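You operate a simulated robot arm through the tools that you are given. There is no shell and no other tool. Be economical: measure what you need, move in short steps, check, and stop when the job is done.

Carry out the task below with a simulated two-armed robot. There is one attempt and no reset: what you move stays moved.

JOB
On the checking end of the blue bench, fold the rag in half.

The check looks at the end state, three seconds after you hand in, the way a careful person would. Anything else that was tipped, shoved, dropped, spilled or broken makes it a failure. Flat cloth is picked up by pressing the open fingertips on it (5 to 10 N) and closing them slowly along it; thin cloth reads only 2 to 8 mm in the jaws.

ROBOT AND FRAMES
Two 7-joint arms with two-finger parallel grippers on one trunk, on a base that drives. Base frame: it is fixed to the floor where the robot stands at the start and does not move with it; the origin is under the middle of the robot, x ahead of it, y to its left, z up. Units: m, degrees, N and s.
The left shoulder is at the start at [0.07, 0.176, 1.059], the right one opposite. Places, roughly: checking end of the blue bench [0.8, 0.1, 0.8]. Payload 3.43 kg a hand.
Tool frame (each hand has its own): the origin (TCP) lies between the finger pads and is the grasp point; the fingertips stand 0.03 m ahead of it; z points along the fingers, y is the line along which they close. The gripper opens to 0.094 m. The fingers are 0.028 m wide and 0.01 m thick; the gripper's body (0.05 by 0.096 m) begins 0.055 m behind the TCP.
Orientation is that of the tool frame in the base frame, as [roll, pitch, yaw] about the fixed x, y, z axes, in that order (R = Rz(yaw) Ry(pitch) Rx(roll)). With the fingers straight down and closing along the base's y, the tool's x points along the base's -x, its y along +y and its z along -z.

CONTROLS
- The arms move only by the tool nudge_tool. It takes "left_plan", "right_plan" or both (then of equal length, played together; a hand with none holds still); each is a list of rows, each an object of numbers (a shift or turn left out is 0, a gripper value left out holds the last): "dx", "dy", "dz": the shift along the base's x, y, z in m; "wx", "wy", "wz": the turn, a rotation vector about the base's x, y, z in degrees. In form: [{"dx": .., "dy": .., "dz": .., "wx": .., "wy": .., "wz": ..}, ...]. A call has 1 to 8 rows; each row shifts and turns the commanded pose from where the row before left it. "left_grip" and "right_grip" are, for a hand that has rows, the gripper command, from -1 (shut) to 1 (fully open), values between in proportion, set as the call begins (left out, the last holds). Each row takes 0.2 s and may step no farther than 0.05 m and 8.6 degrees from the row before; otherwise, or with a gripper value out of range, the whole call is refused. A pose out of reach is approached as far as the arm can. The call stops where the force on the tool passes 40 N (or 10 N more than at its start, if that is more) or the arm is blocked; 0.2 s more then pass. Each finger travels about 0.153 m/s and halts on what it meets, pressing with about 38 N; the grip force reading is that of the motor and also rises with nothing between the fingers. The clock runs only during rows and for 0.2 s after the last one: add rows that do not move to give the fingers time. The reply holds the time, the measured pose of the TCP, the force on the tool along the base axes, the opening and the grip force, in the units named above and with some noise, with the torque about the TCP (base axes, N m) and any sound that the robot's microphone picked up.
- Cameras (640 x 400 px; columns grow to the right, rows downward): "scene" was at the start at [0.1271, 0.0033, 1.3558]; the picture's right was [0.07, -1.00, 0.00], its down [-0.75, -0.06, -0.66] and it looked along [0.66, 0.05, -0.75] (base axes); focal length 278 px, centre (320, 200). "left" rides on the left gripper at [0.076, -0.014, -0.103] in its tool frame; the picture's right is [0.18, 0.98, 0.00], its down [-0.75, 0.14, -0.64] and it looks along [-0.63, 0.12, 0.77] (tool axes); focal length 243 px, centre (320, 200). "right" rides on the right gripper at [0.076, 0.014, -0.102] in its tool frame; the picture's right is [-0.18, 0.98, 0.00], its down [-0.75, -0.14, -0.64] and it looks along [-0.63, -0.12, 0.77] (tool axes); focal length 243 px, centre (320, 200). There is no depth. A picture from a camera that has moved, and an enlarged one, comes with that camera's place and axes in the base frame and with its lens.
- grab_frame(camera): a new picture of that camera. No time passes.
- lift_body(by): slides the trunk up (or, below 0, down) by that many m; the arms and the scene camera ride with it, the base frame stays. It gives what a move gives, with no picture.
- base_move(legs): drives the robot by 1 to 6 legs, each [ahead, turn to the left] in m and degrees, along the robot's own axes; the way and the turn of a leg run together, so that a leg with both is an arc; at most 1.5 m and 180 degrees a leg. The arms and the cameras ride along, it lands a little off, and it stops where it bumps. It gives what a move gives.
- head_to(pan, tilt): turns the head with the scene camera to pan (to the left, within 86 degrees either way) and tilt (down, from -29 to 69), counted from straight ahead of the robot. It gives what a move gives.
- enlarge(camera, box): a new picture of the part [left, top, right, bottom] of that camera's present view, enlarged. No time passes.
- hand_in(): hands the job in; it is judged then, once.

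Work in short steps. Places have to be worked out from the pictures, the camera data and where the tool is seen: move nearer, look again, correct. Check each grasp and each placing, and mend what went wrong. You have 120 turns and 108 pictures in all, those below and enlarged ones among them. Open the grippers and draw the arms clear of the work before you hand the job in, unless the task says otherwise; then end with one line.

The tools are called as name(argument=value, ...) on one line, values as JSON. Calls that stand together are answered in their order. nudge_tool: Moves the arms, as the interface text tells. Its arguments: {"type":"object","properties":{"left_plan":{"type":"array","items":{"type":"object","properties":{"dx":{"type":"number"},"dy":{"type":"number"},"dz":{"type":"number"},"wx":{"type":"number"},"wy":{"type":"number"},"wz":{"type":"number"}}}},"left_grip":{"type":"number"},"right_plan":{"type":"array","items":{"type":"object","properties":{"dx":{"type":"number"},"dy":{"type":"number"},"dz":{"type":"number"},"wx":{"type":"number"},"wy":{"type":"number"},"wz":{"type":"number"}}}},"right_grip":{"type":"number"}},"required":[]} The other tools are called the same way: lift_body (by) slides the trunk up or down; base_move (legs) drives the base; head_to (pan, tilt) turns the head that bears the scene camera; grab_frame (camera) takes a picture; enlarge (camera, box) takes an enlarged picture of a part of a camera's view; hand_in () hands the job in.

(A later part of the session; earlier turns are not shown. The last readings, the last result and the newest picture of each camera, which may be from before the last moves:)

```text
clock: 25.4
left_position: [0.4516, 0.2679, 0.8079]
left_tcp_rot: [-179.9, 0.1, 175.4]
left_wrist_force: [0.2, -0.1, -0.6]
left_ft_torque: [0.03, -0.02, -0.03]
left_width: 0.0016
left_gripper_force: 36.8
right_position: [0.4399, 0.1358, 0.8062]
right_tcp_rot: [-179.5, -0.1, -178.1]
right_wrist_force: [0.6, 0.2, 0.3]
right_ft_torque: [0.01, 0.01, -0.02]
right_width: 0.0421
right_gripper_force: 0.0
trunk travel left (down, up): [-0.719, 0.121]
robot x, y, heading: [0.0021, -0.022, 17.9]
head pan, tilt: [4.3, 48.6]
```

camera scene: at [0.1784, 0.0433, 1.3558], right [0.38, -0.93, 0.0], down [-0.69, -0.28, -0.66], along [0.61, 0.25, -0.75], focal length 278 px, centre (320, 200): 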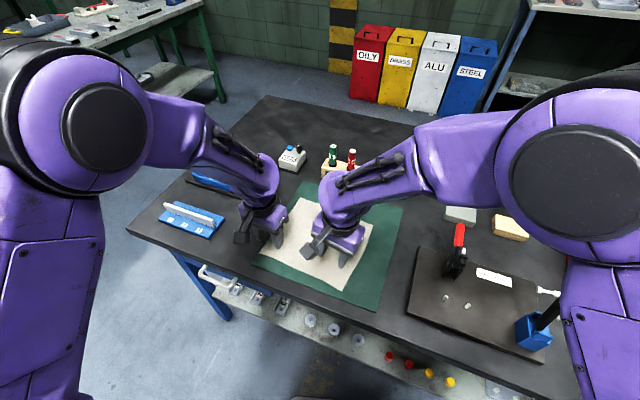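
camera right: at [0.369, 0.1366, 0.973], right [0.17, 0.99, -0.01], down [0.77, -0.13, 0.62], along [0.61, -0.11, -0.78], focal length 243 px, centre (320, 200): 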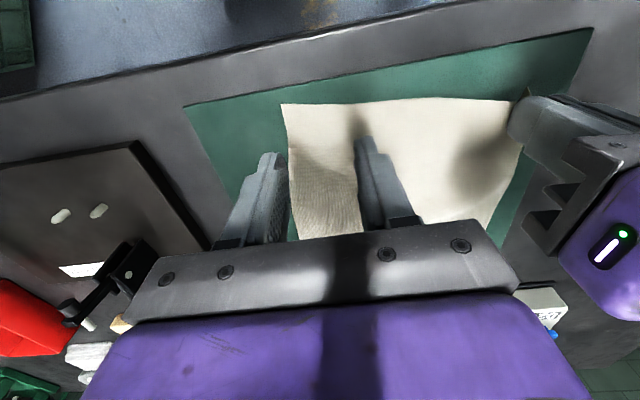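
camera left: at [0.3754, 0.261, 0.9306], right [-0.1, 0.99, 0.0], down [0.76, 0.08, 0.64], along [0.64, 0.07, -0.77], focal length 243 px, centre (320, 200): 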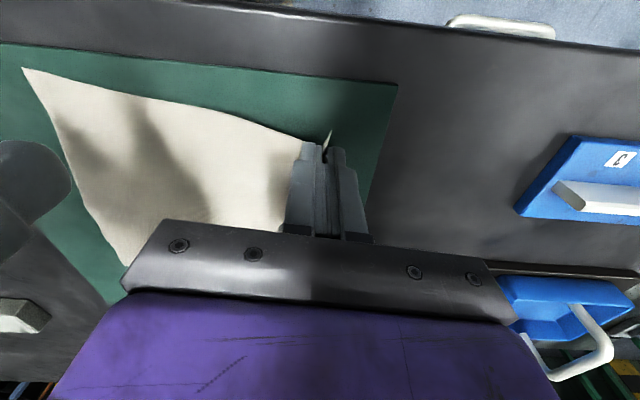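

No contact yet; I'll creep down a bit more.

nudge_tool(right_plan=[{"dz": -0.001}, {"dz": 0}])

nudge_tool(right_plan=[{"dz": -0.0005}, {"dz": 0}])

```text
clock: 26.0
left_position: [0.4526, 0.2689, 0.8094]
left_tcp_rot: [-179.9, 0.0, 175.4]
left_wrist_force: [-0.5, 0.3, -0.1]
left_ft_torque: [0.0, -0.01, 0.01]
left_width: 0.0019
left_gripper_force: 36.8
right_position: [0.439, 0.1341, 0.8052]
right_tcp_rot: [-179.6, -0.1, -178.2]
right_wrist_force: [2.2, 0.2, 7.3]
right_ft_torque: [0.25, -0.03, -0.05]
right_width: 0.0423
right_gripper_force: 0.1
trunk travel left (down, up): [-0.719, 0.121]
robot x, y, heading: [0.0054, -0.0189, 18.0]
head pan, tilt: [4.3, 48.6]
```

```text
clock: 26.6
left_position: [0.4511, 0.2679, 0.8102]
left_tcp_rot: [-179.9, 0.0, 175.4]
left_wrist_force: [-0.3, -1.3, -1.2]
left_ft_torque: [-0.02, -0.04, 0.04]
left_width: 0.0015
left_gripper_force: 36.2
right_position: [0.4393, 0.1354, 0.8051]
right_tcp_rot: [-179.5, 0.1, -178.1]
right_wrist_force: [5.3, 1.5, 16.7]
right_ft_torque: [0.42, -0.16, -0.15]
right_width: 0.0423
right_gripper_force: 0.1
trunk travel left (down, up): [-0.719, 0.121]
robot x, y, heading: [-0.0006, -0.0176, 18.1]
head pan, tilt: [4.3, 48.6]
```

The torque shows only the inner finger is bearing. I'll tilt about 0.7° so both fingertips press evenly.

nudge_tool(right_plan=[{"dz": 0.0003, "wx": 0.7}, {"dz": 0}])

```text
clock: 27.2
left_position: [0.4513, 0.2691, 0.8096]
left_tcp_rot: [-179.8, 0.0, 175.4]
left_wrist_force: [-0.1, -0.9, -0.2]
left_ft_torque: [-0.03, -0.02, 0.01]
left_width: 0.0019
left_gripper_force: 36.3
right_position: [0.4388, 0.1345, 0.8049]
right_tcp_rot: [179.8, 0.1, -178.0]
right_wrist_force: [11.3, 3.9, 24.9]
right_ft_torque: [-0.45, -0.32, 0.26]
right_width: 0.042
right_gripper_force: 0.1
trunk travel left (down, up): [-0.719, 0.121]
robot x, y, heading: [0.0034, -0.0176, 18.1]
head pan, tilt: [4.3, 48.6]
```

It's now leaning slightly the other way and pressing too hard. I'll trim back and ease up.

nudge_tool(right_plan=[{"dz": 0.001, "wx": -0.25}, {"dz": 0}])

nudge_tool(right_plan=[{"dz": 0}], right_grip=-0.2)

```text
clock: 27.8
left_position: [0.4523, 0.2673, 0.8096]
left_tcp_rot: [-180.0, 0.1, 175.3]
left_wrist_force: [0.1, 0.0, 0.2]
left_ft_torque: [0.02, 0.01, 0.01]
left_width: 0.0021
left_gripper_force: 36.7
right_position: [0.4369, 0.1348, 0.8057]
right_tcp_rot: [179.9, -0.2, -177.9]
right_wrist_force: [6.0, -0.4, 10.0]
right_ft_torque: [0.03, -0.19, 0.0]
right_width: 0.0421
right_gripper_force: 0.0
trunk travel left (down, up): [-0.719, 0.121]
robot x, y, heading: [0.0017, -0.0253, 18.0]
head pan, tilt: [4.3, 48.6]
```

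```text
clock: 28.2
left_position: [0.4516, 0.2671, 0.8084]
left_tcp_rot: [-179.9, 0.0, 175.4]
left_wrist_force: [0.2, 0.6, 0.1]
left_ft_torque: [0.0, 0.02, 0.03]
left_width: 0.0018
left_gripper_force: 36.4
right_position: [0.4369, 0.1345, 0.8053]
right_tcp_rot: [179.9, -0.2, -178.0]
right_wrist_force: [-1.1, -0.6, 2.7]
right_ft_torque: [-0.01, 0.0, 0.0]
right_width: 0.0361
right_gripper_force: 0.1
trunk travel left (down, up): [-0.719, 0.121]
robot x, y, heading: [0.0032, -0.0174, 18.1]
head pan, tilt: [4.3, 48.6]
```

Balanced at last. I'll press a touch more and keep closing in small steps.

nudge_tool(right_plan=[{"dz": -0.0004}], right_grip=-0.32)

nudge_tool(right_plan=[{"dz": 0}], right_grip=-0.45)

enlarge(camera="right", box=[200, 90, 440, 240])

```text
clock: 28.6
left_position: [0.4523, 0.2684, 0.8099]
left_tcp_rot: [-179.9, 0.1, 175.4]
left_wrist_force: [-0.4, -0.1, -1.0]
left_ft_torque: [-0.04, -0.02, -0.02]
left_width: 0.0016
left_gripper_force: 36.5
right_position: [0.4369, 0.1365, 0.805]
right_tcp_rot: [179.9, -0.2, -178.0]
right_wrist_force: [0.2, -0.9, 0.4]
right_ft_torque: [0.02, 0.02, -0.02]
right_width: 0.0319
right_gripper_force: 0.1
trunk travel left (down, up): [-0.719, 0.121]
robot x, y, heading: [0.0074, -0.0223, 18.1]
head pan, tilt: [4.3, 48.6]
```

```text
clock: 29.0
left_position: [0.4514, 0.2684, 0.8098]
left_tcp_rot: [-179.9, 0.0, 175.4]
left_wrist_force: [0.2, 0.5, 0.9]
left_ft_torque: [0.02, -0.05, 0.0]
left_width: 0.0018
left_gripper_force: 36.2
right_position: [0.4382, 0.1361, 0.8038]
right_tcp_rot: [180.0, -0.1, -178.0]
right_wrist_force: [-0.5, 0.2, 1.4]
right_ft_torque: [0.01, 0.02, -0.02]
right_width: 0.0258
right_gripper_force: 0.0
trunk travel left (down, up): [-0.719, 0.121]
robot x, y, heading: [0.0049, -0.0198, 18.2]
head pan, tilt: [4.3, 48.6]
```

```text
2.67 times, centred on (320, 165) of right
camera zoom: at [0.3616, 0.1472, 0.9082], right [0.15, 0.99, 0.0], down [0.76, -0.12, 0.64], along [0.63, -0.1, -0.77], focal length 647 px, centre (320, 293)
```

zoom: 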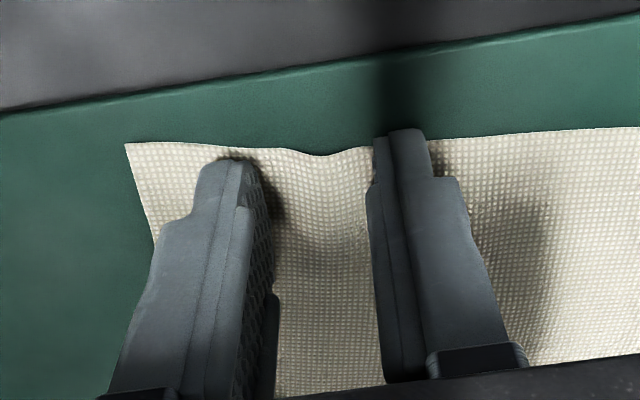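

A ridge is rising between the right fingers, so I'll add a little pressure and continue.

nudge_tool(right_plan=[{"dz": -0.0006}], right_grip=-0.58)

nudge_tool(right_plan=[{"dz": 0}], right_grip=-0.7)

enlarge(camera="right", box=[200, 90, 440, 240])

```text
clock: 29.4
left_position: [0.4522, 0.2682, 0.8081]
left_tcp_rot: [180.0, 0.0, 175.3]
left_wrist_force: [1.1, 0.3, 0.7]
left_ft_torque: [0.0, -0.01, 0.0]
left_width: 0.0018
left_gripper_force: 36.5
right_position: [0.4394, 0.1362, 0.8041]
right_tcp_rot: [-180.0, 0.0, -177.9]
right_wrist_force: [-0.5, -0.1, 1.7]
right_ft_torque: [-0.01, 0.04, 0.01]
right_width: 0.0198
right_gripper_force: 0.1
trunk travel left (down, up): [-0.719, 0.121]
robot x, y, heading: [0.0038, -0.0167, 18.0]
head pan, tilt: [4.3, 48.6]
```

```text
clock: 29.8
left_position: [0.4514, 0.2682, 0.8092]
left_tcp_rot: [-179.9, 0.0, 175.3]
left_wrist_force: [-0.7, -1.1, 0.0]
left_ft_torque: [-0.01, -0.01, -0.01]
left_width: 0.0018
left_gripper_force: 36.5
right_position: [0.4382, 0.1355, 0.8045]
right_tcp_rot: [-180.0, 0.0, -178.0]
right_wrist_force: [0.1, 2.0, 5.3]
right_ft_torque: [0.07, -0.01, -0.02]
right_width: 0.0139
right_gripper_force: 0.0
trunk travel left (down, up): [-0.719, 0.121]
robot x, y, heading: [0.0046, -0.018, 18.0]
head pan, tilt: [4.3, 48.6]
```

```text
2.67 times, centred on (320, 165) of right
camera zoom: at [0.362, 0.1473, 0.9079], right [0.15, 0.99, 0.0], down [0.76, -0.12, 0.64], along [0.64, -0.1, -0.77], focal length 647 px, centre (320, 293)
```

zoom: 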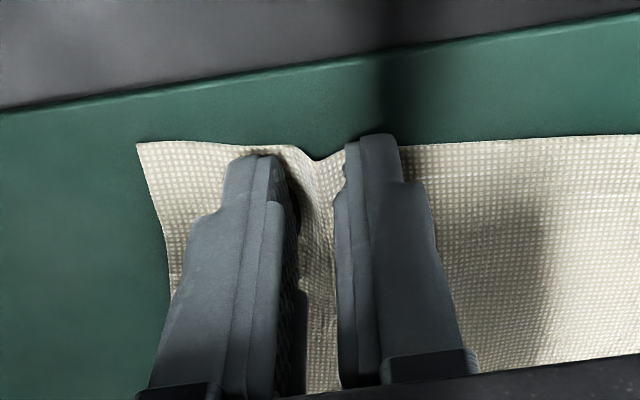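

The ridge is clear, so I'll close fully.

nudge_tool(right_plan=[{"dz": 0}], right_grip=-0.85)

nudge_tool(right_plan=[{"dz": 0}, {"dz": 0}], right_grip=-1)

nudge_tool(right_plan=[{"dz": 0.01}, {"dz": 0.01}, {"dz": 0}], left_plan=[{"dz": 0.01}, {"dz": 0.01}, {"dz": 0}])

grab_frame(camera="right")

grab_frame(camera="left")

```text
clock: 30.2
left_position: [0.4513, 0.2678, 0.8092]
left_tcp_rot: [-179.9, 0.0, 175.4]
left_wrist_force: [-1.0, -5.0, -0.4]
left_ft_torque: [-0.16, 0.04, -0.02]
left_width: 0.0018
left_gripper_force: 36.4
right_position: [0.4393, 0.1357, 0.8046]
right_tcp_rot: [180.0, 0.1, -178.1]
right_wrist_force: [1.2, 4.5, 7.8]
right_ft_torque: [0.18, -0.04, -0.03]
right_width: 0.0081
right_gripper_force: 0.6
trunk travel left (down, up): [-0.719, 0.121]
robot x, y, heading: [0.0042, -0.0195, 17.8]
head pan, tilt: [4.3, 48.6]
```

```text
clock: 30.8
left_position: [0.4507, 0.2671, 0.8098]
left_tcp_rot: [-179.8, 0.0, 175.4]
left_wrist_force: [-1.6, -14.4, -0.8]
left_ft_torque: [-0.4, 0.05, -0.03]
left_width: 0.0018
left_gripper_force: 36.5
right_position: [0.4381, 0.1363, 0.8049]
right_tcp_rot: [179.9, 0.0, -178.0]
right_wrist_force: [3.1, 14.9, 7.8]
right_ft_torque: [0.45, -0.09, 0.04]
right_width: 0.0018
right_gripper_force: 36.9
trunk travel left (down, up): [-0.719, 0.121]
robot x, y, heading: [0.0042, -0.0247, 18.1]
head pan, tilt: [4.3, 48.6]
```

```text
clock: 31.6
left_position: [0.4511, 0.2677, 0.8295]
left_tcp_rot: [-179.8, 0.0, 175.3]
left_wrist_force: [-1.8, -23.4, -1.9]
left_ft_torque: [-0.7, 0.1, -0.04]
left_width: 0.0016
left_gripper_force: 35.8
right_position: [0.4372, 0.1346, 0.8222]
right_tcp_rot: [179.8, -0.8, -178.5]
right_wrist_force: [2.5, 22.2, 1.8]
right_ft_torque: [0.7, -0.07, 0.04]
right_width: 0.0019
right_gripper_force: 36.7
trunk travel left (down, up): [-0.719, 0.121]
robot x, y, heading: [0.0041, -0.02, 18.0]
head pan, tilt: [4.3, 48.6]
```

```text
75 pictures are left
camera right: at [0.3617, 0.1462, 0.9259], right [0.16, 0.99, 0.0], down [0.77, -0.12, 0.63], along [0.62, -0.1, -0.77], focal length 243 px, centre (320, 200)
```

right: 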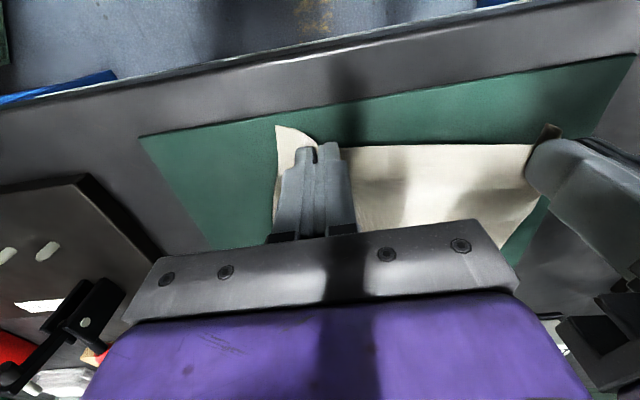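

```text
74 pictures are left
camera left: at [0.3744, 0.2595, 0.9316], right [-0.1, 0.99, 0.0], down [0.76, 0.08, 0.64], along [0.64, 0.06, -0.77], focal length 243 px, centre (320, 200)
```

left: 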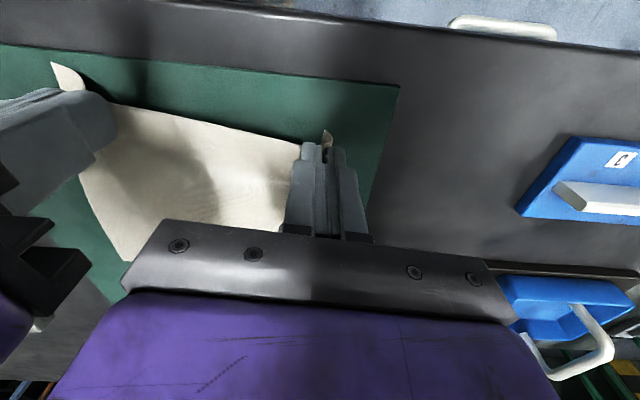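

Both corners are held and lifted, and the cloth between the hands is taut at 22 N. I'll bring the hands slightly together, then carry the edge up and over toward the far edge in an arc.

nudge_tool(right_plan=[{"dy": 0.004}, {"dx": 0.02, "dy": 0.001, "dz": 0.025}, {"dx": 0.025, "dy": -0.002, "dz": 0.025}, {"dx": 0.03, "dy": -0.002, "dz": 0.01}, {"dz": 0}, {"dz": 0}], left_plan=[{"dy": -0.004}, {"dx": 0.02, "dy": -0.004, "dz": 0.025}, {"dx": 0.025, "dy": -0.002, "dz": 0.025}, {"dx": 0.03, "dy": -0.002, "dz": 0.01}, {"dz": 0}, {"dz": 0}])

grab_frame(camera="left")

grab_frame(camera="right")

grab_frame(camera="scene")

```text
clock: 33.0
left_position: [0.5253, 0.257, 0.8904]
left_tcp_rot: [-179.9, -0.1, 175.5]
left_wrist_force: [0.1, -0.7, -0.3]
left_ft_torque: [0.02, -0.02, -0.02]
left_width: 0.002
left_gripper_force: 36.9
right_position: [0.5118, 0.1366, 0.8854]
right_tcp_rot: [-179.6, 0.0, -177.5]
right_wrist_force: [0.5, 0.4, -0.5]
right_ft_torque: [-0.04, 0.01, -0.01]
right_width: 0.0017
right_gripper_force: 36.2
trunk travel left (down, up): [-0.719, 0.121]
robot x, y, heading: [0.0024, -0.0179, 18.4]
head pan, tilt: [4.3, 48.6]
```

```text
73 pictures are left
camera left: at [0.4487, 0.249, 0.9918], right [-0.1, 0.99, 0.0], down [0.76, 0.08, 0.64], along [0.64, 0.07, -0.77], focal length 243 px, centre (320, 200)
```

left: 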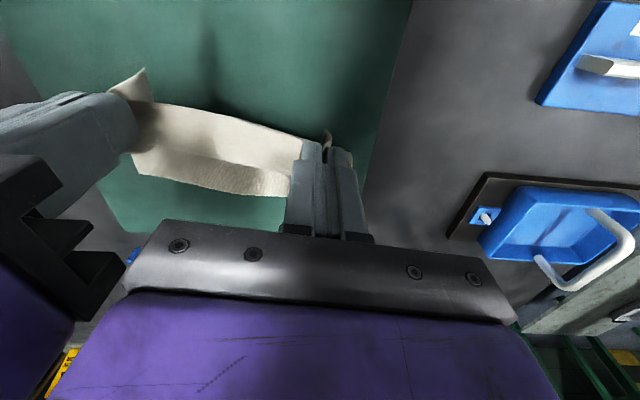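

```text
72 pictures are left
camera right: at [0.4338, 0.1491, 0.9871], right [0.14, 0.99, -0.01], down [0.76, -0.1, 0.64], along [0.64, -0.09, -0.77], focal length 243 px, centre (320, 200)
```

right: 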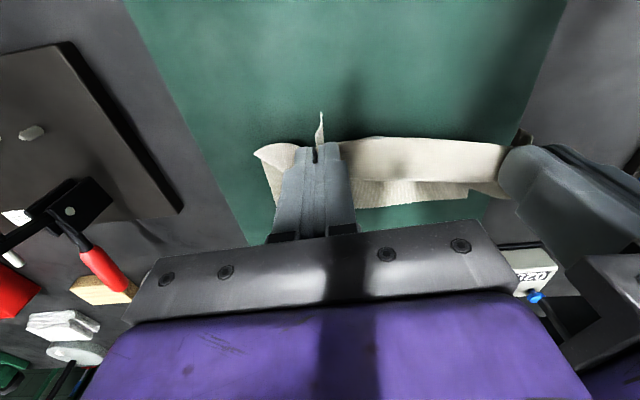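

```text
71 pictures are left
camera scene: at [0.1229, 0.0247, 1.4358], right [0.38, -0.93, 0.0], down [-0.69, -0.28, -0.66], along [0.61, 0.25, -0.75], focal length 278 px, centre (320, 200)
```

scene: 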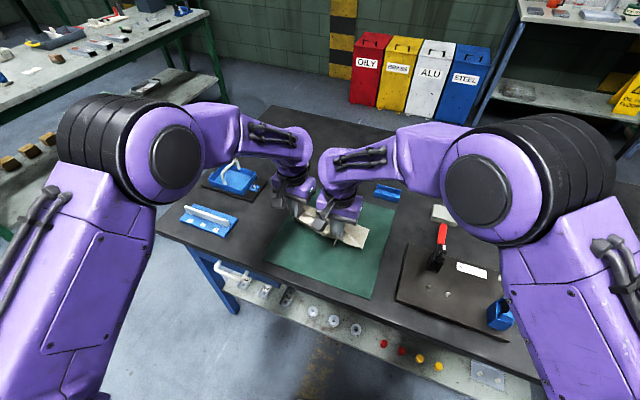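

The far edge stays put at x≈0.625 and the held edge hangs cleanly from both hands. I'll carry on forward while lowering, spreading the hands a little to take out the sag.

nudge_tool(right_plan=[{"dx": 0.03, "dy": -0.005, "dz": -0.005}, {"dx": 0.03, "dy": -0.004, "dz": -0.015}, {"dx": 0.02, "dy": -0.002, "dz": -0.02}, {"dz": 0}, {"dz": 0}], left_plan=[{"dx": 0.03, "dy": 0.001, "dz": -0.005}, {"dx": 0.03, "dy": 0.0, "dz": -0.015}, {"dx": 0.02, "dy": -0.001, "dz": -0.02}, {"dz": 0}, {"dz": 0}])

grab_frame(camera="left")

grab_frame(camera="right")

enlarge(camera="scene", box=[240, 160, 430, 300])

```text
clock: 34.2
left_position: [0.6048, 0.2574, 0.8503]
left_tcp_rot: [-179.7, 0.0, 175.4]
left_wrist_force: [-1.0, -10.8, -0.3]
left_ft_torque: [-0.34, 0.03, -0.03]
left_width: 0.0018
left_gripper_force: 37.0
right_position: [0.5899, 0.1249, 0.8419]
right_tcp_rot: [-179.6, 0.1, -177.6]
right_wrist_force: [1.5, 10.9, 0.4]
right_ft_torque: [0.3, -0.01, 0.01]
right_width: 0.0012
right_gripper_force: 36.5
trunk travel left (down, up): [-0.719, 0.121]
robot x, y, heading: [0.0063, -0.0169, 18.4]
head pan, tilt: [4.3, 48.6]
```

```text
70 pictures are left
camera left: at [0.5284, 0.2485, 0.9511], right [-0.1, 0.99, 0.0], down [0.76, 0.08, 0.64], along [0.64, 0.06, -0.77], focal length 243 px, centre (320, 200)
```

left: 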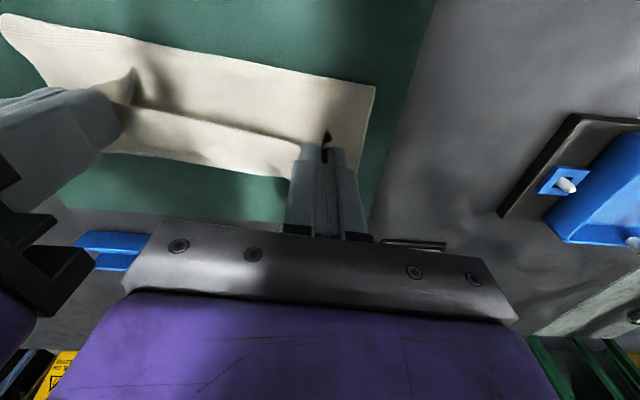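

```text
69 pictures are left
camera right: at [0.5127, 0.1377, 0.9456], right [0.14, 0.99, 0.0], down [0.76, -0.11, 0.64], along [0.64, -0.09, -0.77], focal length 243 px, centre (320, 200)
```

right: 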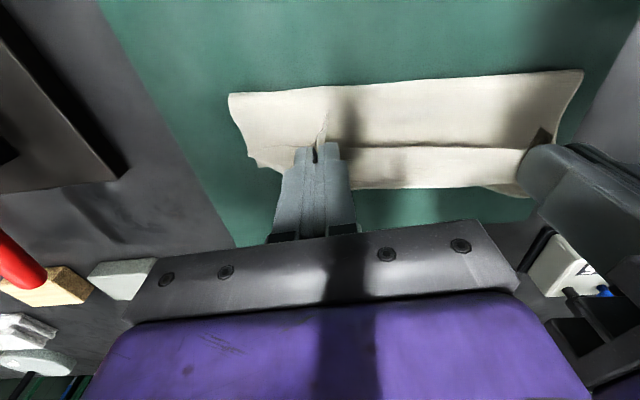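

```text
2.86 times, centred on (335, 230) of scene
camera zoom: at [0.1234, 0.0247, 1.4357], right [0.38, -0.93, 0.0], down [-0.69, -0.28, -0.66], along [0.61, 0.25, -0.75], focal length 794 px, centre (277, 114)
```

zoom: 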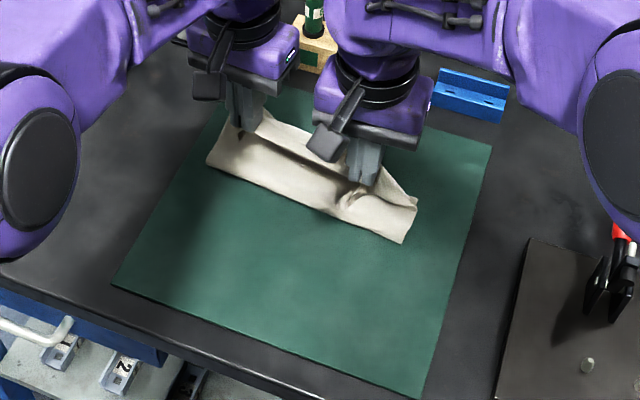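

The rag is doubled, with the held edge near the far edge. I'll lower both hands straight down to just above the lower layer.

nudge_tool(right_plan=[{"dy": 0.002, "dz": -0.012}, {"dz": -0.012}, {"dz": -0.005}, {"dz": 0}, {"dz": 0}], left_plan=[{"dy": -0.002, "dz": -0.015}, {"dz": -0.015}, {"dz": -0.007}, {"dz": 0}, {"dz": 0}])

grab_frame(camera="left")

grab_frame(camera="right")

enlarge(camera="scene", box=[240, 160, 430, 300])

```text
clock: 35.4
left_position: [0.6054, 0.2561, 0.8126]
left_tcp_rot: [-179.9, 0.0, 175.4]
left_wrist_force: [-0.7, -3.0, -0.3]
left_ft_torque: [-0.08, 0.02, 0.01]
left_width: 0.0017
left_gripper_force: 36.4
right_position: [0.59, 0.1287, 0.8145]
right_tcp_rot: [-179.7, 0.0, -177.5]
right_wrist_force: [0.9, 4.4, 0.2]
right_ft_torque: [0.1, 0.0, -0.04]
right_width: 0.0016
right_gripper_force: 36.9
trunk travel left (down, up): [-0.719, 0.121]
robot x, y, heading: [0.0062, -0.0188, 17.8]
head pan, tilt: [4.3, 48.6]
```

```text
67 pictures are left
camera left: at [0.5288, 0.2479, 0.9149], right [-0.1, 0.99, 0.0], down [0.76, 0.08, 0.64], along [0.64, 0.07, -0.77], focal length 243 px, centre (320, 200)
```

left: 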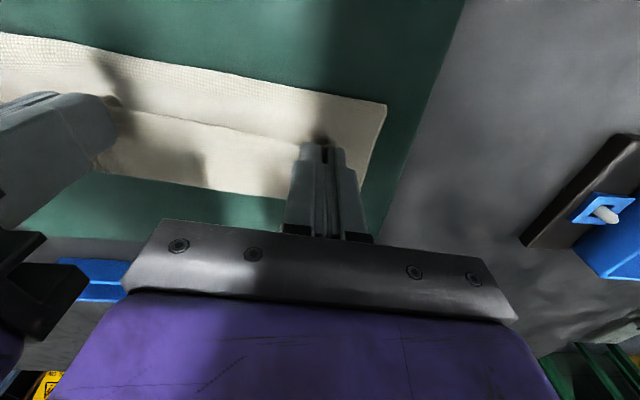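

```text
66 pictures are left
camera right: at [0.5128, 0.1402, 0.9165], right [0.14, 0.99, -0.01], down [0.76, -0.1, 0.64], along [0.64, -0.1, -0.77], focal length 243 px, centre (320, 200)
```

right: 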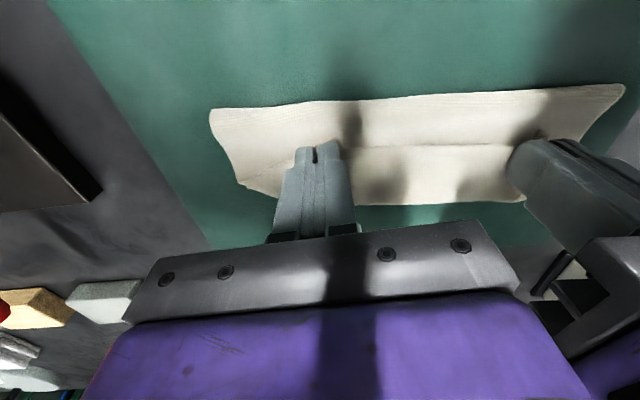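

```text
2.86 times, centred on (335, 230) of scene
camera zoom: at [0.1231, 0.0246, 1.4358], right [0.38, -0.93, 0.0], down [-0.69, -0.28, -0.66], along [0.61, 0.25, -0.75], focal length 794 px, centre (277, 114)
```

zoom: 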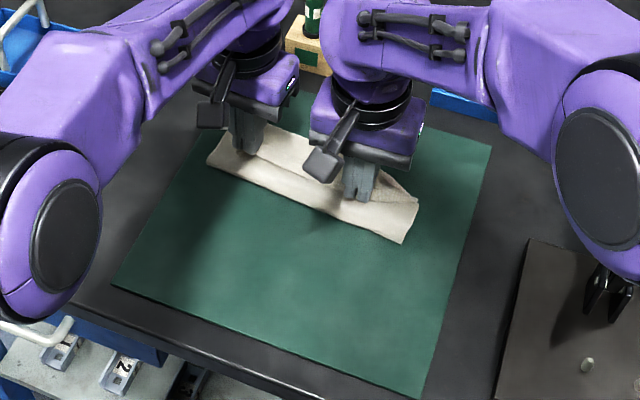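

The front strip isn't flipped. The pinched edge sits at x≈0.593 still pointing toward the robot, with a loop beyond it, so this is a Z-fold. I'll lift back to the hanging state, lean the cloth forward while taut, and release from a height so the edge falls outward.

nudge_tool(right_plan=[{"dx": -0.01, "dz": 0.025}, {"dx": -0.015, "dz": 0.025}, {"dx": -0.02, "dz": 0.02}, {"dz": 0}, {"dz": 0}], left_plan=[{"dx": -0.01, "dz": 0.025}, {"dx": -0.015, "dz": 0.025}, {"dx": -0.02, "dz": 0.02}, {"dz": 0}, {"dz": 0}])

grab_frame(camera="left")

grab_frame(camera="right")

enlarge(camera="scene", box=[240, 160, 430, 300])

```text
clock: 36.6
left_position: [0.5597, 0.2555, 0.8836]
left_tcp_rot: [-179.8, 0.1, 175.4]
left_wrist_force: [-0.2, 0.1, 0.7]
left_ft_torque: [-0.06, -0.02, -0.04]
left_width: 0.0016
left_gripper_force: 36.2
right_position: [0.5455, 0.1295, 0.8846]
right_tcp_rot: [-179.5, 0.1, -177.4]
right_wrist_force: [-0.1, 0.7, 0.8]
right_ft_torque: [-0.01, -0.01, 0.02]
right_width: 0.0017
right_gripper_force: 36.7
trunk travel left (down, up): [-0.719, 0.121]
robot x, y, heading: [0.0028, -0.0182, 17.9]
head pan, tilt: [4.3, 48.6]
```

```text
64 pictures are left
camera left: at [0.4834, 0.2476, 0.9852], right [-0.1, 0.99, 0.0], down [0.76, 0.08, 0.64], along [0.64, 0.07, -0.77], focal length 243 px, centre (320, 200)
```

left: 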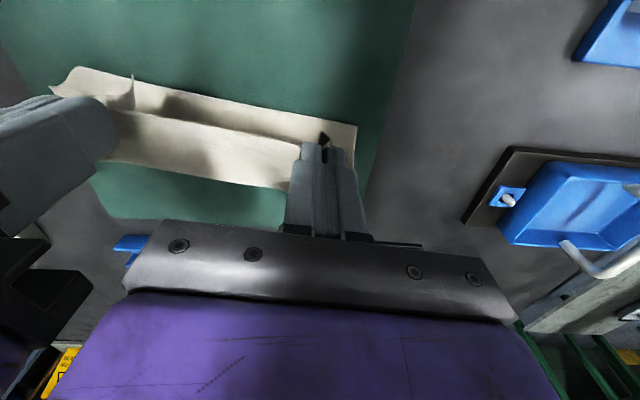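

```text
63 pictures are left
camera right: at [0.4688, 0.1414, 0.9882], right [0.14, 0.99, -0.01], down [0.76, -0.1, 0.64], along [0.64, -0.1, -0.77], focal length 243 px, centre (320, 200)
```

right: 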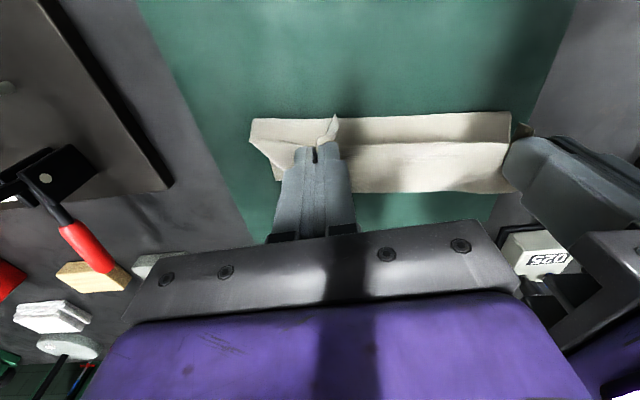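

```text
2.86 times, centred on (335, 230) of scene
camera zoom: at [0.1229, 0.0246, 1.4358], right [0.38, -0.93, 0.0], down [-0.69, -0.28, -0.66], along [0.61, 0.25, -0.75], focal length 794 px, centre (277, 114)
```

zoom: 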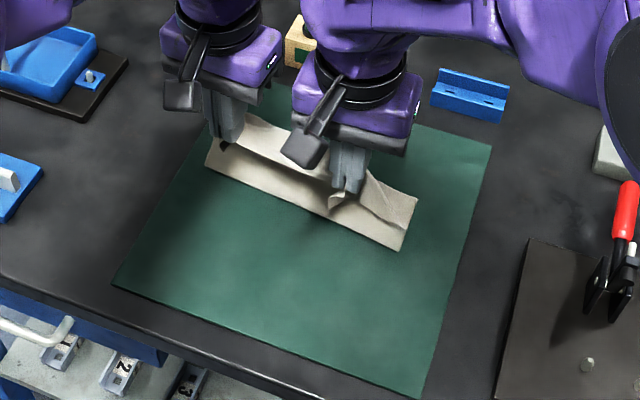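

The crease stuck at x≈0.57 rather than mid-cloth at about 0.54. I'll bring the held edge back to unroll it, then come over again on a tight arc of about 7 cm around x 0.54, stopping at a forward lean to release.

nudge_tool(right_plan=[{"dx": -0.03, "dz": 0}, {"dx": -0.035, "dz": -0.012}, {"dx": -0.04, "dz": -0.025}, {"dz": 0}, {"dz": 0}], left_plan=[{"dx": -0.03, "dz": 0}, {"dx": -0.035, "dz": -0.012}, {"dx": -0.04, "dz": -0.025}, {"dz": 0}, {"dz": 0}])

grab_frame(camera="left")

grab_frame(camera="right")

```text
clock: 37.8
left_position: [0.4553, 0.2563, 0.8461]
left_tcp_rot: [-179.8, 0.0, 175.4]
left_wrist_force: [-2.2, -22.3, -0.7]
left_ft_torque: [-0.7, 0.08, -0.07]
left_width: 0.0017
left_gripper_force: 36.3
right_position: [0.4418, 0.1227, 0.841]
right_tcp_rot: [179.9, -1.7, -179.3]
right_wrist_force: [1.5, 21.8, 1.3]
right_ft_torque: [0.69, -0.08, 0.06]
right_width: 0.0017
right_gripper_force: 36.3
trunk travel left (down, up): [-0.719, 0.121]
robot x, y, heading: [-0.0001, -0.0154, 17.8]
head pan, tilt: [4.3, 48.6]
```

```text
61 pictures are left
camera left: at [0.3785, 0.2478, 0.9478], right [-0.1, 0.99, 0.0], down [0.76, 0.08, 0.64], along [0.64, 0.06, -0.77], focal length 243 px, centre (320, 200)
```

left: 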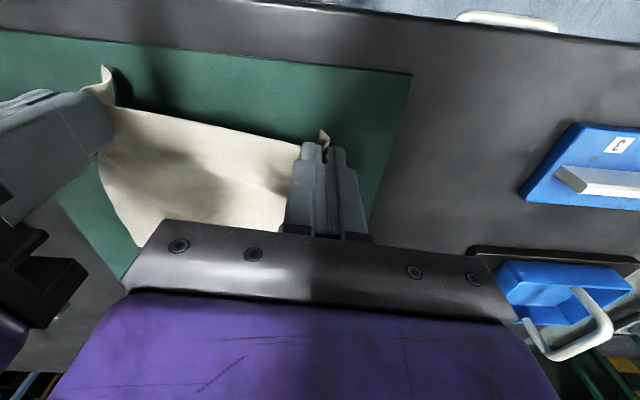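

```text
60 pictures are left
camera right: at [0.3679, 0.1359, 0.9465], right [0.17, 0.99, 0.0], down [0.77, -0.13, 0.62], along [0.61, -0.11, -0.78], focal length 243 px, centre (320, 200)
```

right: 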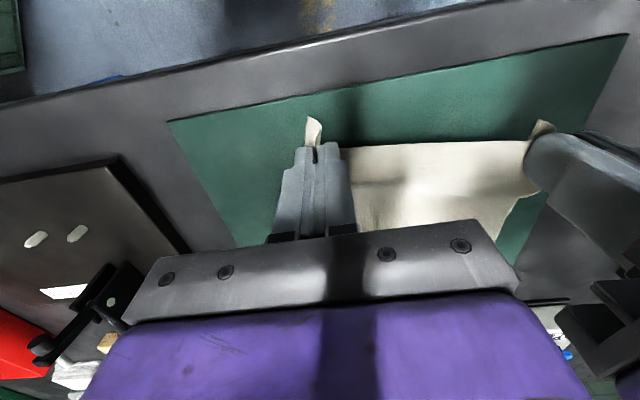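

Unrolled again, with both corners still held. Now the tight arc over, stopping at a forward lean.

nudge_tool(right_plan=[{"dx": 0.035, "dz": 0.025}, {"dx": 0.035, "dz": 0.01}, {"dx": 0.025, "dz": -0.003}, {"dx": 0.025, "dz": -0.015}, {"dz": 0}, {"dz": 0}], left_plan=[{"dx": 0.035, "dz": 0.02}, {"dx": 0.035, "dz": 0.009}, {"dx": 0.025, "dz": -0.003}, {"dx": 0.025, "dz": -0.015}, {"dz": 0}, {"dz": 0}])

grab_frame(camera="left")

grab_frame(camera="right")

```text
clock: 39.2
left_position: [0.5754, 0.2551, 0.8562]
left_tcp_rot: [-179.9, 0.0, 175.4]
left_wrist_force: [0.3, -0.3, 0.0]
left_ft_torque: [-0.02, -0.03, 0.0]
left_width: 0.0018
left_gripper_force: 36.7
right_position: [0.5639, 0.1306, 0.8639]
right_tcp_rot: [-179.6, 0.1, -177.5]
right_wrist_force: [0.1, 0.5, -0.1]
right_ft_torque: [-0.02, -0.01, 0.02]
right_width: 0.0019
right_gripper_force: 36.3
trunk travel left (down, up): [-0.719, 0.121]
robot x, y, heading: [0.0057, -0.0177, 17.8]
head pan, tilt: [4.3, 48.6]
```

```text
59 pictures are left
camera left: at [0.4993, 0.2473, 0.9589], right [-0.1, 0.99, 0.0], down [0.76, 0.08, 0.64], along [0.64, 0.07, -0.77], focal length 243 px, centre (320, 200)
```

left: 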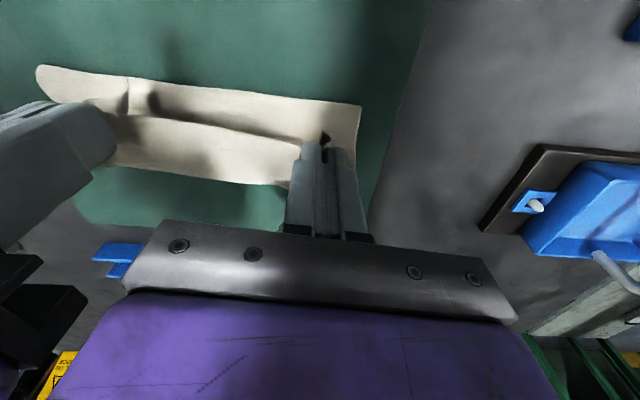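

```text
58 pictures are left
camera right: at [0.486, 0.1419, 0.9663], right [0.14, 0.99, -0.01], down [0.76, -0.1, 0.64], along [0.64, -0.1, -0.77], focal length 243 px, centre (320, 200)
```

right: 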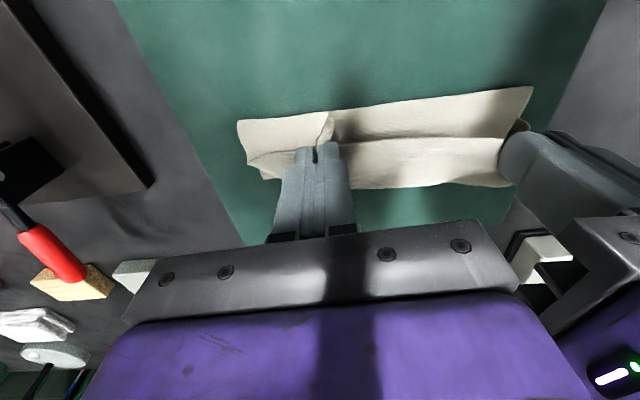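

The crease is now at x≈0.555 and the cloth leans forward. I'll move forward another 2 cm and open the fingers part way while still moving.

nudge_tool(right_plan=[{"dx": 0.02, "dz": 0.0}, {"dx": 0.01}], left_plan=[{"dx": 0.02, "dz": 0.003}, {"dx": 0.01}])

nudge_tool(right_plan=[{"dx": 0.015, "dz": 0.0}, {"dx": 0.01, "dz": 0.02}, {"dz": 0.04}, {"dz": 0.02}, {"dz": 0}], left_plan=[{"dx": 0.015, "dz": 0.0}, {"dx": 0.01, "dz": 0.02}, {"dz": 0.04}, {"dz": 0.02}, {"dz": 0}], left_grip=-0.2, right_grip=-0.2)

grab_frame(camera="left")

grab_frame(camera="right")

enlarge(camera="scene", box=[240, 160, 430, 300])

```text
clock: 39.8
left_position: [0.606, 0.2545, 0.8598]
left_tcp_rot: [-179.8, 0.0, 175.4]
left_wrist_force: [0.0, -1.1, 0.1]
left_ft_torque: [-0.02, -0.02, -0.03]
left_width: 0.0021
left_gripper_force: 36.5
right_position: [0.5936, 0.1294, 0.8636]
right_tcp_rot: [-179.6, 0.0, -177.5]
right_wrist_force: [0.0, 0.4, -0.5]
right_ft_torque: [0.03, 0.03, 0.02]
right_width: 0.0016
right_gripper_force: 36.5
trunk travel left (down, up): [-0.719, 0.121]
robot x, y, heading: [0.0017, -0.0171, 17.9]
head pan, tilt: [4.3, 48.6]
```

```text
clock: 41.0
left_position: [0.6191, 0.2607, 0.9313]
left_tcp_rot: [-179.9, -0.1, 175.4]
left_wrist_force: [0.7, 0.5, 0.1]
left_ft_torque: [-0.01, -0.01, -0.01]
left_width: 0.0375
left_gripper_force: 0.1
left hand out of reach, approached as far as the arm can: row 1, 2
right_position: [0.6157, 0.1281, 0.9436]
right_tcp_rot: [-179.6, 0.1, -177.5]
right_wrist_force: [-0.5, -0.5, -0.1]
right_ft_torque: [0.0, -0.02, -0.02]
right_width: 0.0377
right_gripper_force: 0.1
trunk travel left (down, up): [-0.719, 0.121]
robot x, y, heading: [0.0043, -0.0146, 18.1]
head pan, tilt: [4.3, 48.6]
```

```text
57 pictures are left
camera left: at [0.5424, 0.2529, 1.0332], right [-0.1, 0.99, 0.0], down [0.76, 0.08, 0.64], along [0.64, 0.07, -0.77], focal length 243 px, centre (320, 200)
```

left: 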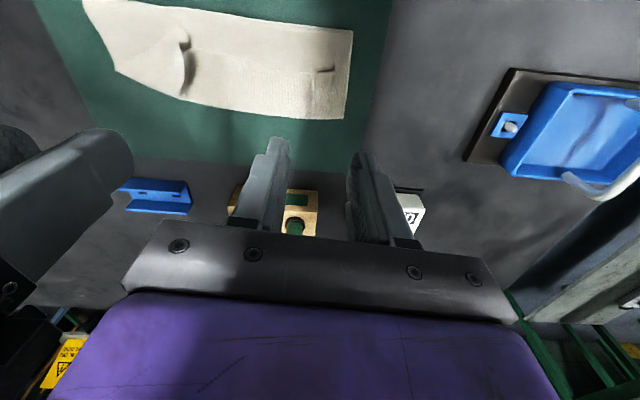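

```text
56 pictures are left
camera right: at [0.5387, 0.1392, 1.0471], right [0.14, 0.99, -0.01], down [0.76, -0.1, 0.64], along [0.64, -0.1, -0.77], focal length 243 px, centre (320, 200)
```

right: 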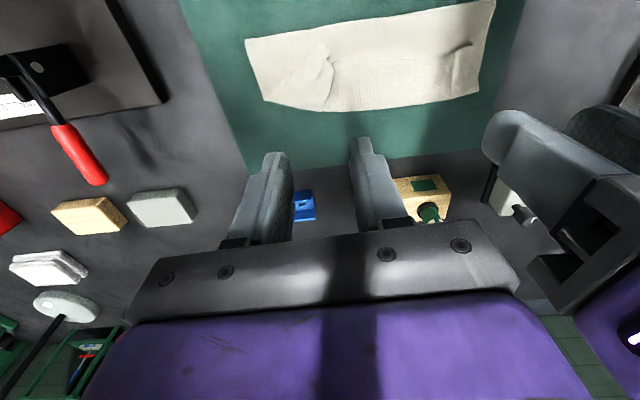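

```text
2.86 times, centred on (335, 230) of scene
camera zoom: at [0.1233, 0.0248, 1.4357], right [0.38, -0.93, 0.0], down [-0.69, -0.28, -0.66], along [0.61, 0.25, -0.75], focal length 794 px, centre (277, 114)
```

zoom: 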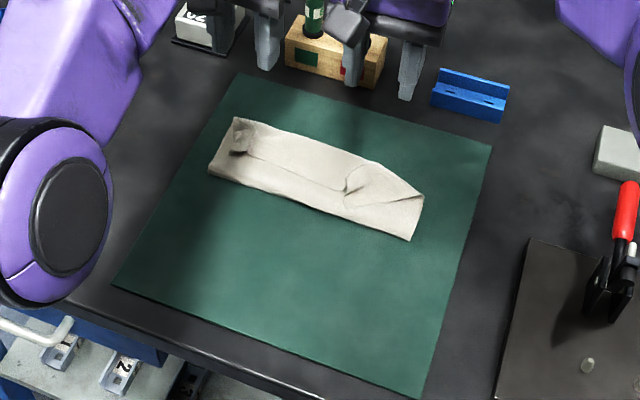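

Released. I'll zoom in to see how the top edge lies.

enlarge(camera="right", box=[220, 0, 520, 130])

enlarge(camera="left", box=[70, 0, 370, 140])

enlarge(camera="scene", box=[295, 190, 395, 250])

```text
2.13 times, centred on (370, 65) of right
camera zoom: at [0.5387, 0.1392, 1.0471], right [0.14, 0.99, -0.01], down [0.76, -0.1, 0.64], along [0.64, -0.1, -0.77], focal length 518 px, centre (213, 488)
```

zoom: 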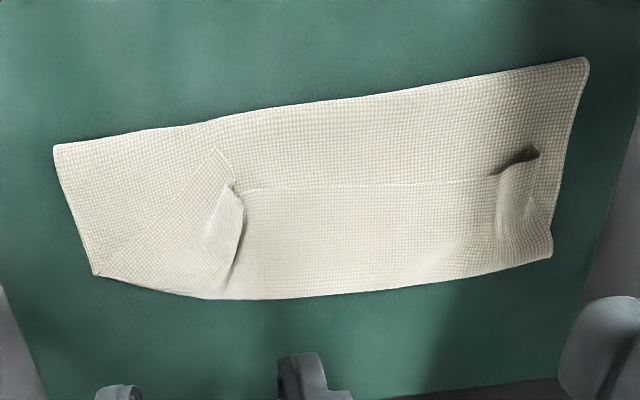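

```text
2.13 times, centred on (220, 70) of left
camera zoom: at [0.5424, 0.2529, 1.0332], right [-0.1, 0.99, 0.0], down [0.76, 0.08, 0.64], along [0.64, 0.07, -0.77], focal length 518 px, centre (533, 477)
```

zoom: 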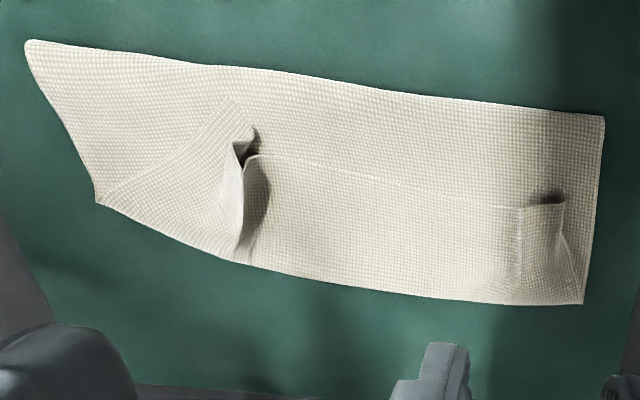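

```text
6.40 times, centred on (345, 220) of scene
camera zoom: at [0.1233, 0.0248, 1.4357], right [0.38, -0.93, 0.0], down [-0.69, -0.28, -0.66], along [0.61, 0.25, -0.75], focal length 1778 px, centre (160, 72)
```

zoom: 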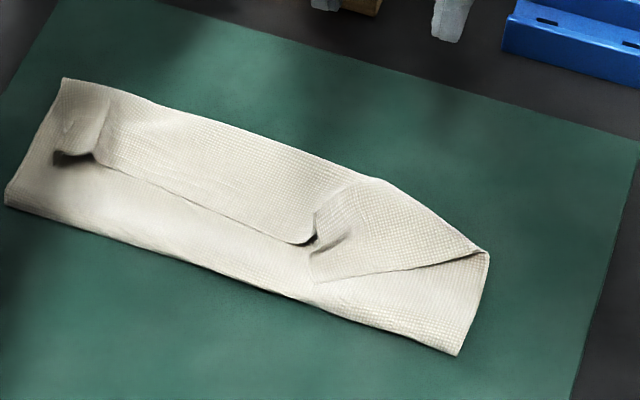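

This confirms a Z-fold: the top edge lies back at mid-width, but both pinch ridges still stand up at the edge. I'll straddle them at about (0.592,0.263) and (0.587,0.139) with only about 8 mm of finger overlap, so that little of the edge resists flipping. First, hover above to check.

nudge_tool(left_plan=[{"dx": -0.033, "dy": 0.002, "dz": -0.03}, {"dz": -0.03}, {"dz": -0.03}, {"dz": 0}], right_plan=[{"dx": -0.034, "dy": 0.011, "dz": -0.03}, {"dz": -0.035}, {"dz": -0.035}, {"dz": 0}], left_grip=0.0, right_grip=0.0)

enlarge(camera="right", box=[180, 60, 460, 240])

enlarge(camera="left", box=[180, 60, 460, 240])

```text
clock: 42.0
left_position: [0.6096, 0.2662, 0.8368]
left_tcp_rot: [-179.9, 0.0, 175.5]
left_wrist_force: [0.1, -0.1, 0.1]
left_ft_torque: [0.02, -0.02, -0.03]
left_width: 0.047
left_gripper_force: 0.0
left hand out of reach, approached as far as the arm can: row 1, 2
right_position: [0.5815, 0.1397, 0.8432]
right_tcp_rot: [-179.6, 0.1, -177.4]
right_wrist_force: [-0.4, 0.2, 0.1]
right_ft_torque: [-0.01, -0.02, -0.01]
right_width: 0.0471
right_gripper_force: 0.0
trunk travel left (down, up): [-0.719, 0.121]
robot x, y, heading: [0.0054, -0.0178, 18.0]
head pan, tilt: [4.3, 48.6]
```

```text
2.22 times, centred on (320, 150) of right
camera zoom: at [0.5031, 0.1512, 0.9465], right [0.14, 0.99, -0.01], down [0.76, -0.1, 0.64], along [0.64, -0.1, -0.76], focal length 539 px, centre (320, 311)
```

zoom: 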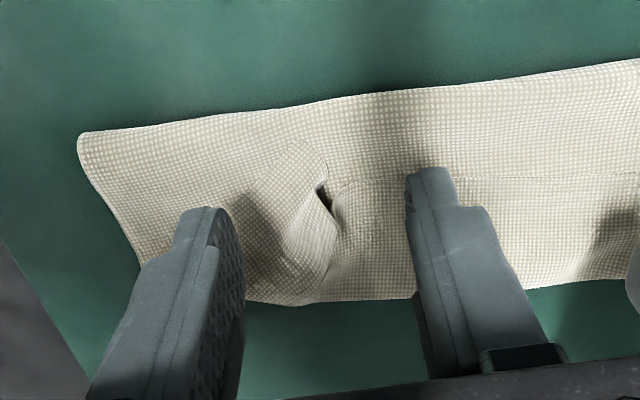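

```text
2.22 times, centred on (320, 150) of left
camera zoom: at [0.5336, 0.2572, 0.9397], right [-0.1, 0.99, 0.0], down [0.76, 0.08, 0.64], along [0.64, 0.07, -0.77], focal length 539 px, centre (320, 311)
```

zoom: 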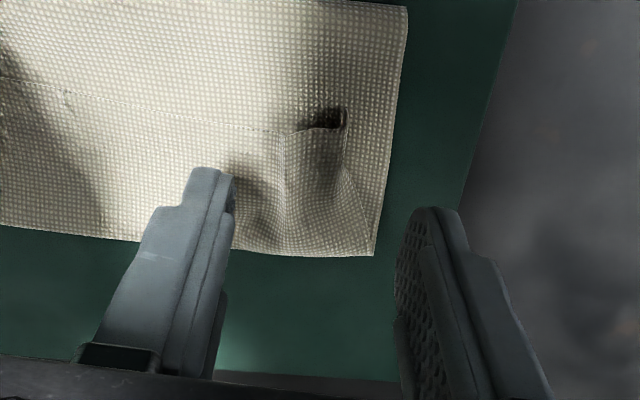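

The ridges are at about (0.590,0.139) and (0.592,0.265). I'll shift the left hand back and lower both so they straddle the ridges, with the tips just above the lower layers.

nudge_tool(left_plan=[{"dx": -0.012, "dz": 0}, {"dx": -0.012, "dz": 0}, {"dz": -0.012}, {"dz": -0.01}, {"dz": 0}], right_plan=[{"dx": 0.001, "dz": 0}, {"dz": -0.01}, {"dz": -0.01}, {"dz": -0.009}, {"dz": 0}])

enlarge(camera="right", box=[180, 60, 460, 240])

enlarge(camera="left", box=[180, 60, 460, 240])

```text
clock: 43.2
left_position: [0.6045, 0.2658, 0.8114]
left_tcp_rot: [-179.8, 0.1, 175.4]
left_wrist_force: [-0.4, 0.0, 0.4]
left_ft_torque: [0.01, 0.02, -0.01]
left_width: 0.0469
left_gripper_force: 0.0
left hand out of reach, approached as far as the arm can: row 1, 2, 4
right_position: [0.5827, 0.139, 0.8157]
right_tcp_rot: [-179.7, 0.1, -177.5]
right_wrist_force: [0.7, -0.5, -0.1]
right_ft_torque: [0.01, -0.01, 0.0]
right_width: 0.0469
right_gripper_force: 0.0
trunk travel left (down, up): [-0.719, 0.121]
robot x, y, heading: [0.0007, -0.019, 18.1]
head pan, tilt: [4.3, 48.6]
```

```text
2.22 times, centred on (320, 150) of right
camera zoom: at [0.5058, 0.1511, 0.9176], right [0.14, 0.99, -0.01], down [0.76, -0.1, 0.64], along [0.64, -0.1, -0.77], focal length 539 px, centre (320, 311)
```

zoom: 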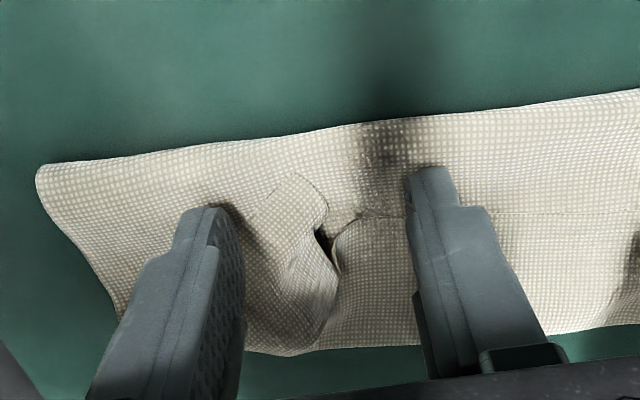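

```text
2.22 times, centred on (320, 150) of left
camera zoom: at [0.5277, 0.258, 0.9139], right [-0.1, 0.99, 0.0], down [0.76, 0.08, 0.64], along [0.64, 0.07, -0.77], focal length 539 px, centre (320, 311)
```

zoom: 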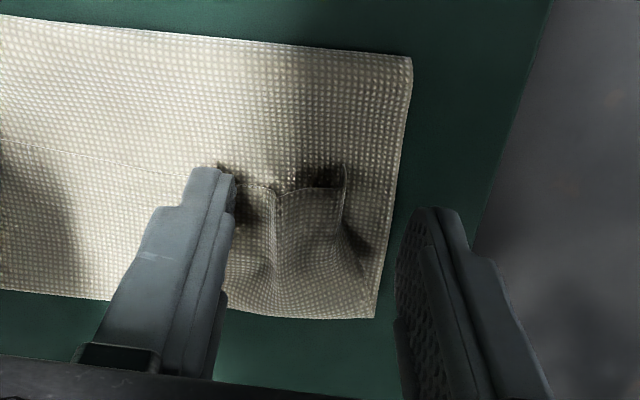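

The left command was still beyond its reach. I'll step it back 2 cm more and lower the right 4 mm.

nudge_tool(left_plan=[{"dx": -0.01, "dz": 0.001}, {"dx": -0.01, "dz": 0}, {"dz": 0}], right_plan=[{"dz": -0.002}, {"dz": -0.002}, {"dz": 0}])

enlarge(camera="left", box=[180, 60, 460, 240])

```text
clock: 44.0
left_position: [0.6032, 0.2674, 0.8087]
left_tcp_rot: [-179.9, -0.1, 175.3]
left_wrist_force: [-0.1, -0.1, 0.5]
left_ft_torque: [0.03, -0.01, 0.03]
left_width: 0.0472
left_gripper_force: 0.1
left hand out of reach, approached as far as the arm can: row 1, 2
right_position: [0.5828, 0.1402, 0.8119]
right_tcp_rot: [-179.6, 0.1, -177.5]
right_wrist_force: [-0.7, -0.1, -0.2]
right_ft_torque: [0.01, 0.01, -0.01]
right_width: 0.0471
right_gripper_force: 0.1
trunk travel left (down, up): [-0.719, 0.121]
robot x, y, heading: [0.0039, -0.0222, 17.8]
head pan, tilt: [4.3, 48.6]
```

```text
2.22 times, centred on (320, 150) of left
camera zoom: at [0.5265, 0.2594, 0.9113], right [-0.1, 0.99, 0.0], down [0.76, 0.08, 0.64], along [0.64, 0.07, -0.77], focal length 539 px, centre (320, 311)
```

zoom: 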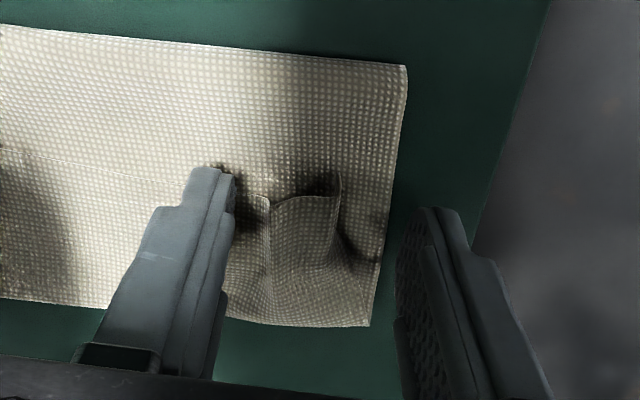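

The left barely moved and still reports out of reach. I'll lift it slightly and pull back further, to get the commanded pose inside its workspace.

nudge_tool(left_plan=[{"dz": 0.015}, {"dx": -0.015}, {"dx": -0.015}, {"dz": 0}])

```text
clock: 45.0
left_position: [0.6053, 0.2687, 0.8204]
left_tcp_rot: [-179.9, -0.1, 175.4]
left_wrist_force: [0.0, 0.6, 0.4]
left_ft_torque: [0.0, 0.01, 0.0]
left_width: 0.0472
left_gripper_force: 0.1
left hand out of reach, approached as far as the arm can: row 1, 2, 3
right_position: [0.5824, 0.1399, 0.8119]
right_tcp_rot: [-179.5, 0.1, -177.5]
right_wrist_force: [0.2, 0.3, 0.4]
right_ft_torque: [-0.03, 0.01, 0.03]
right_width: 0.0472
right_gripper_force: 0.0
trunk travel left (down, up): [-0.719, 0.121]
robot x, y, heading: [0.0022, -0.0176, 18.0]
head pan, tilt: [4.3, 48.6]
```

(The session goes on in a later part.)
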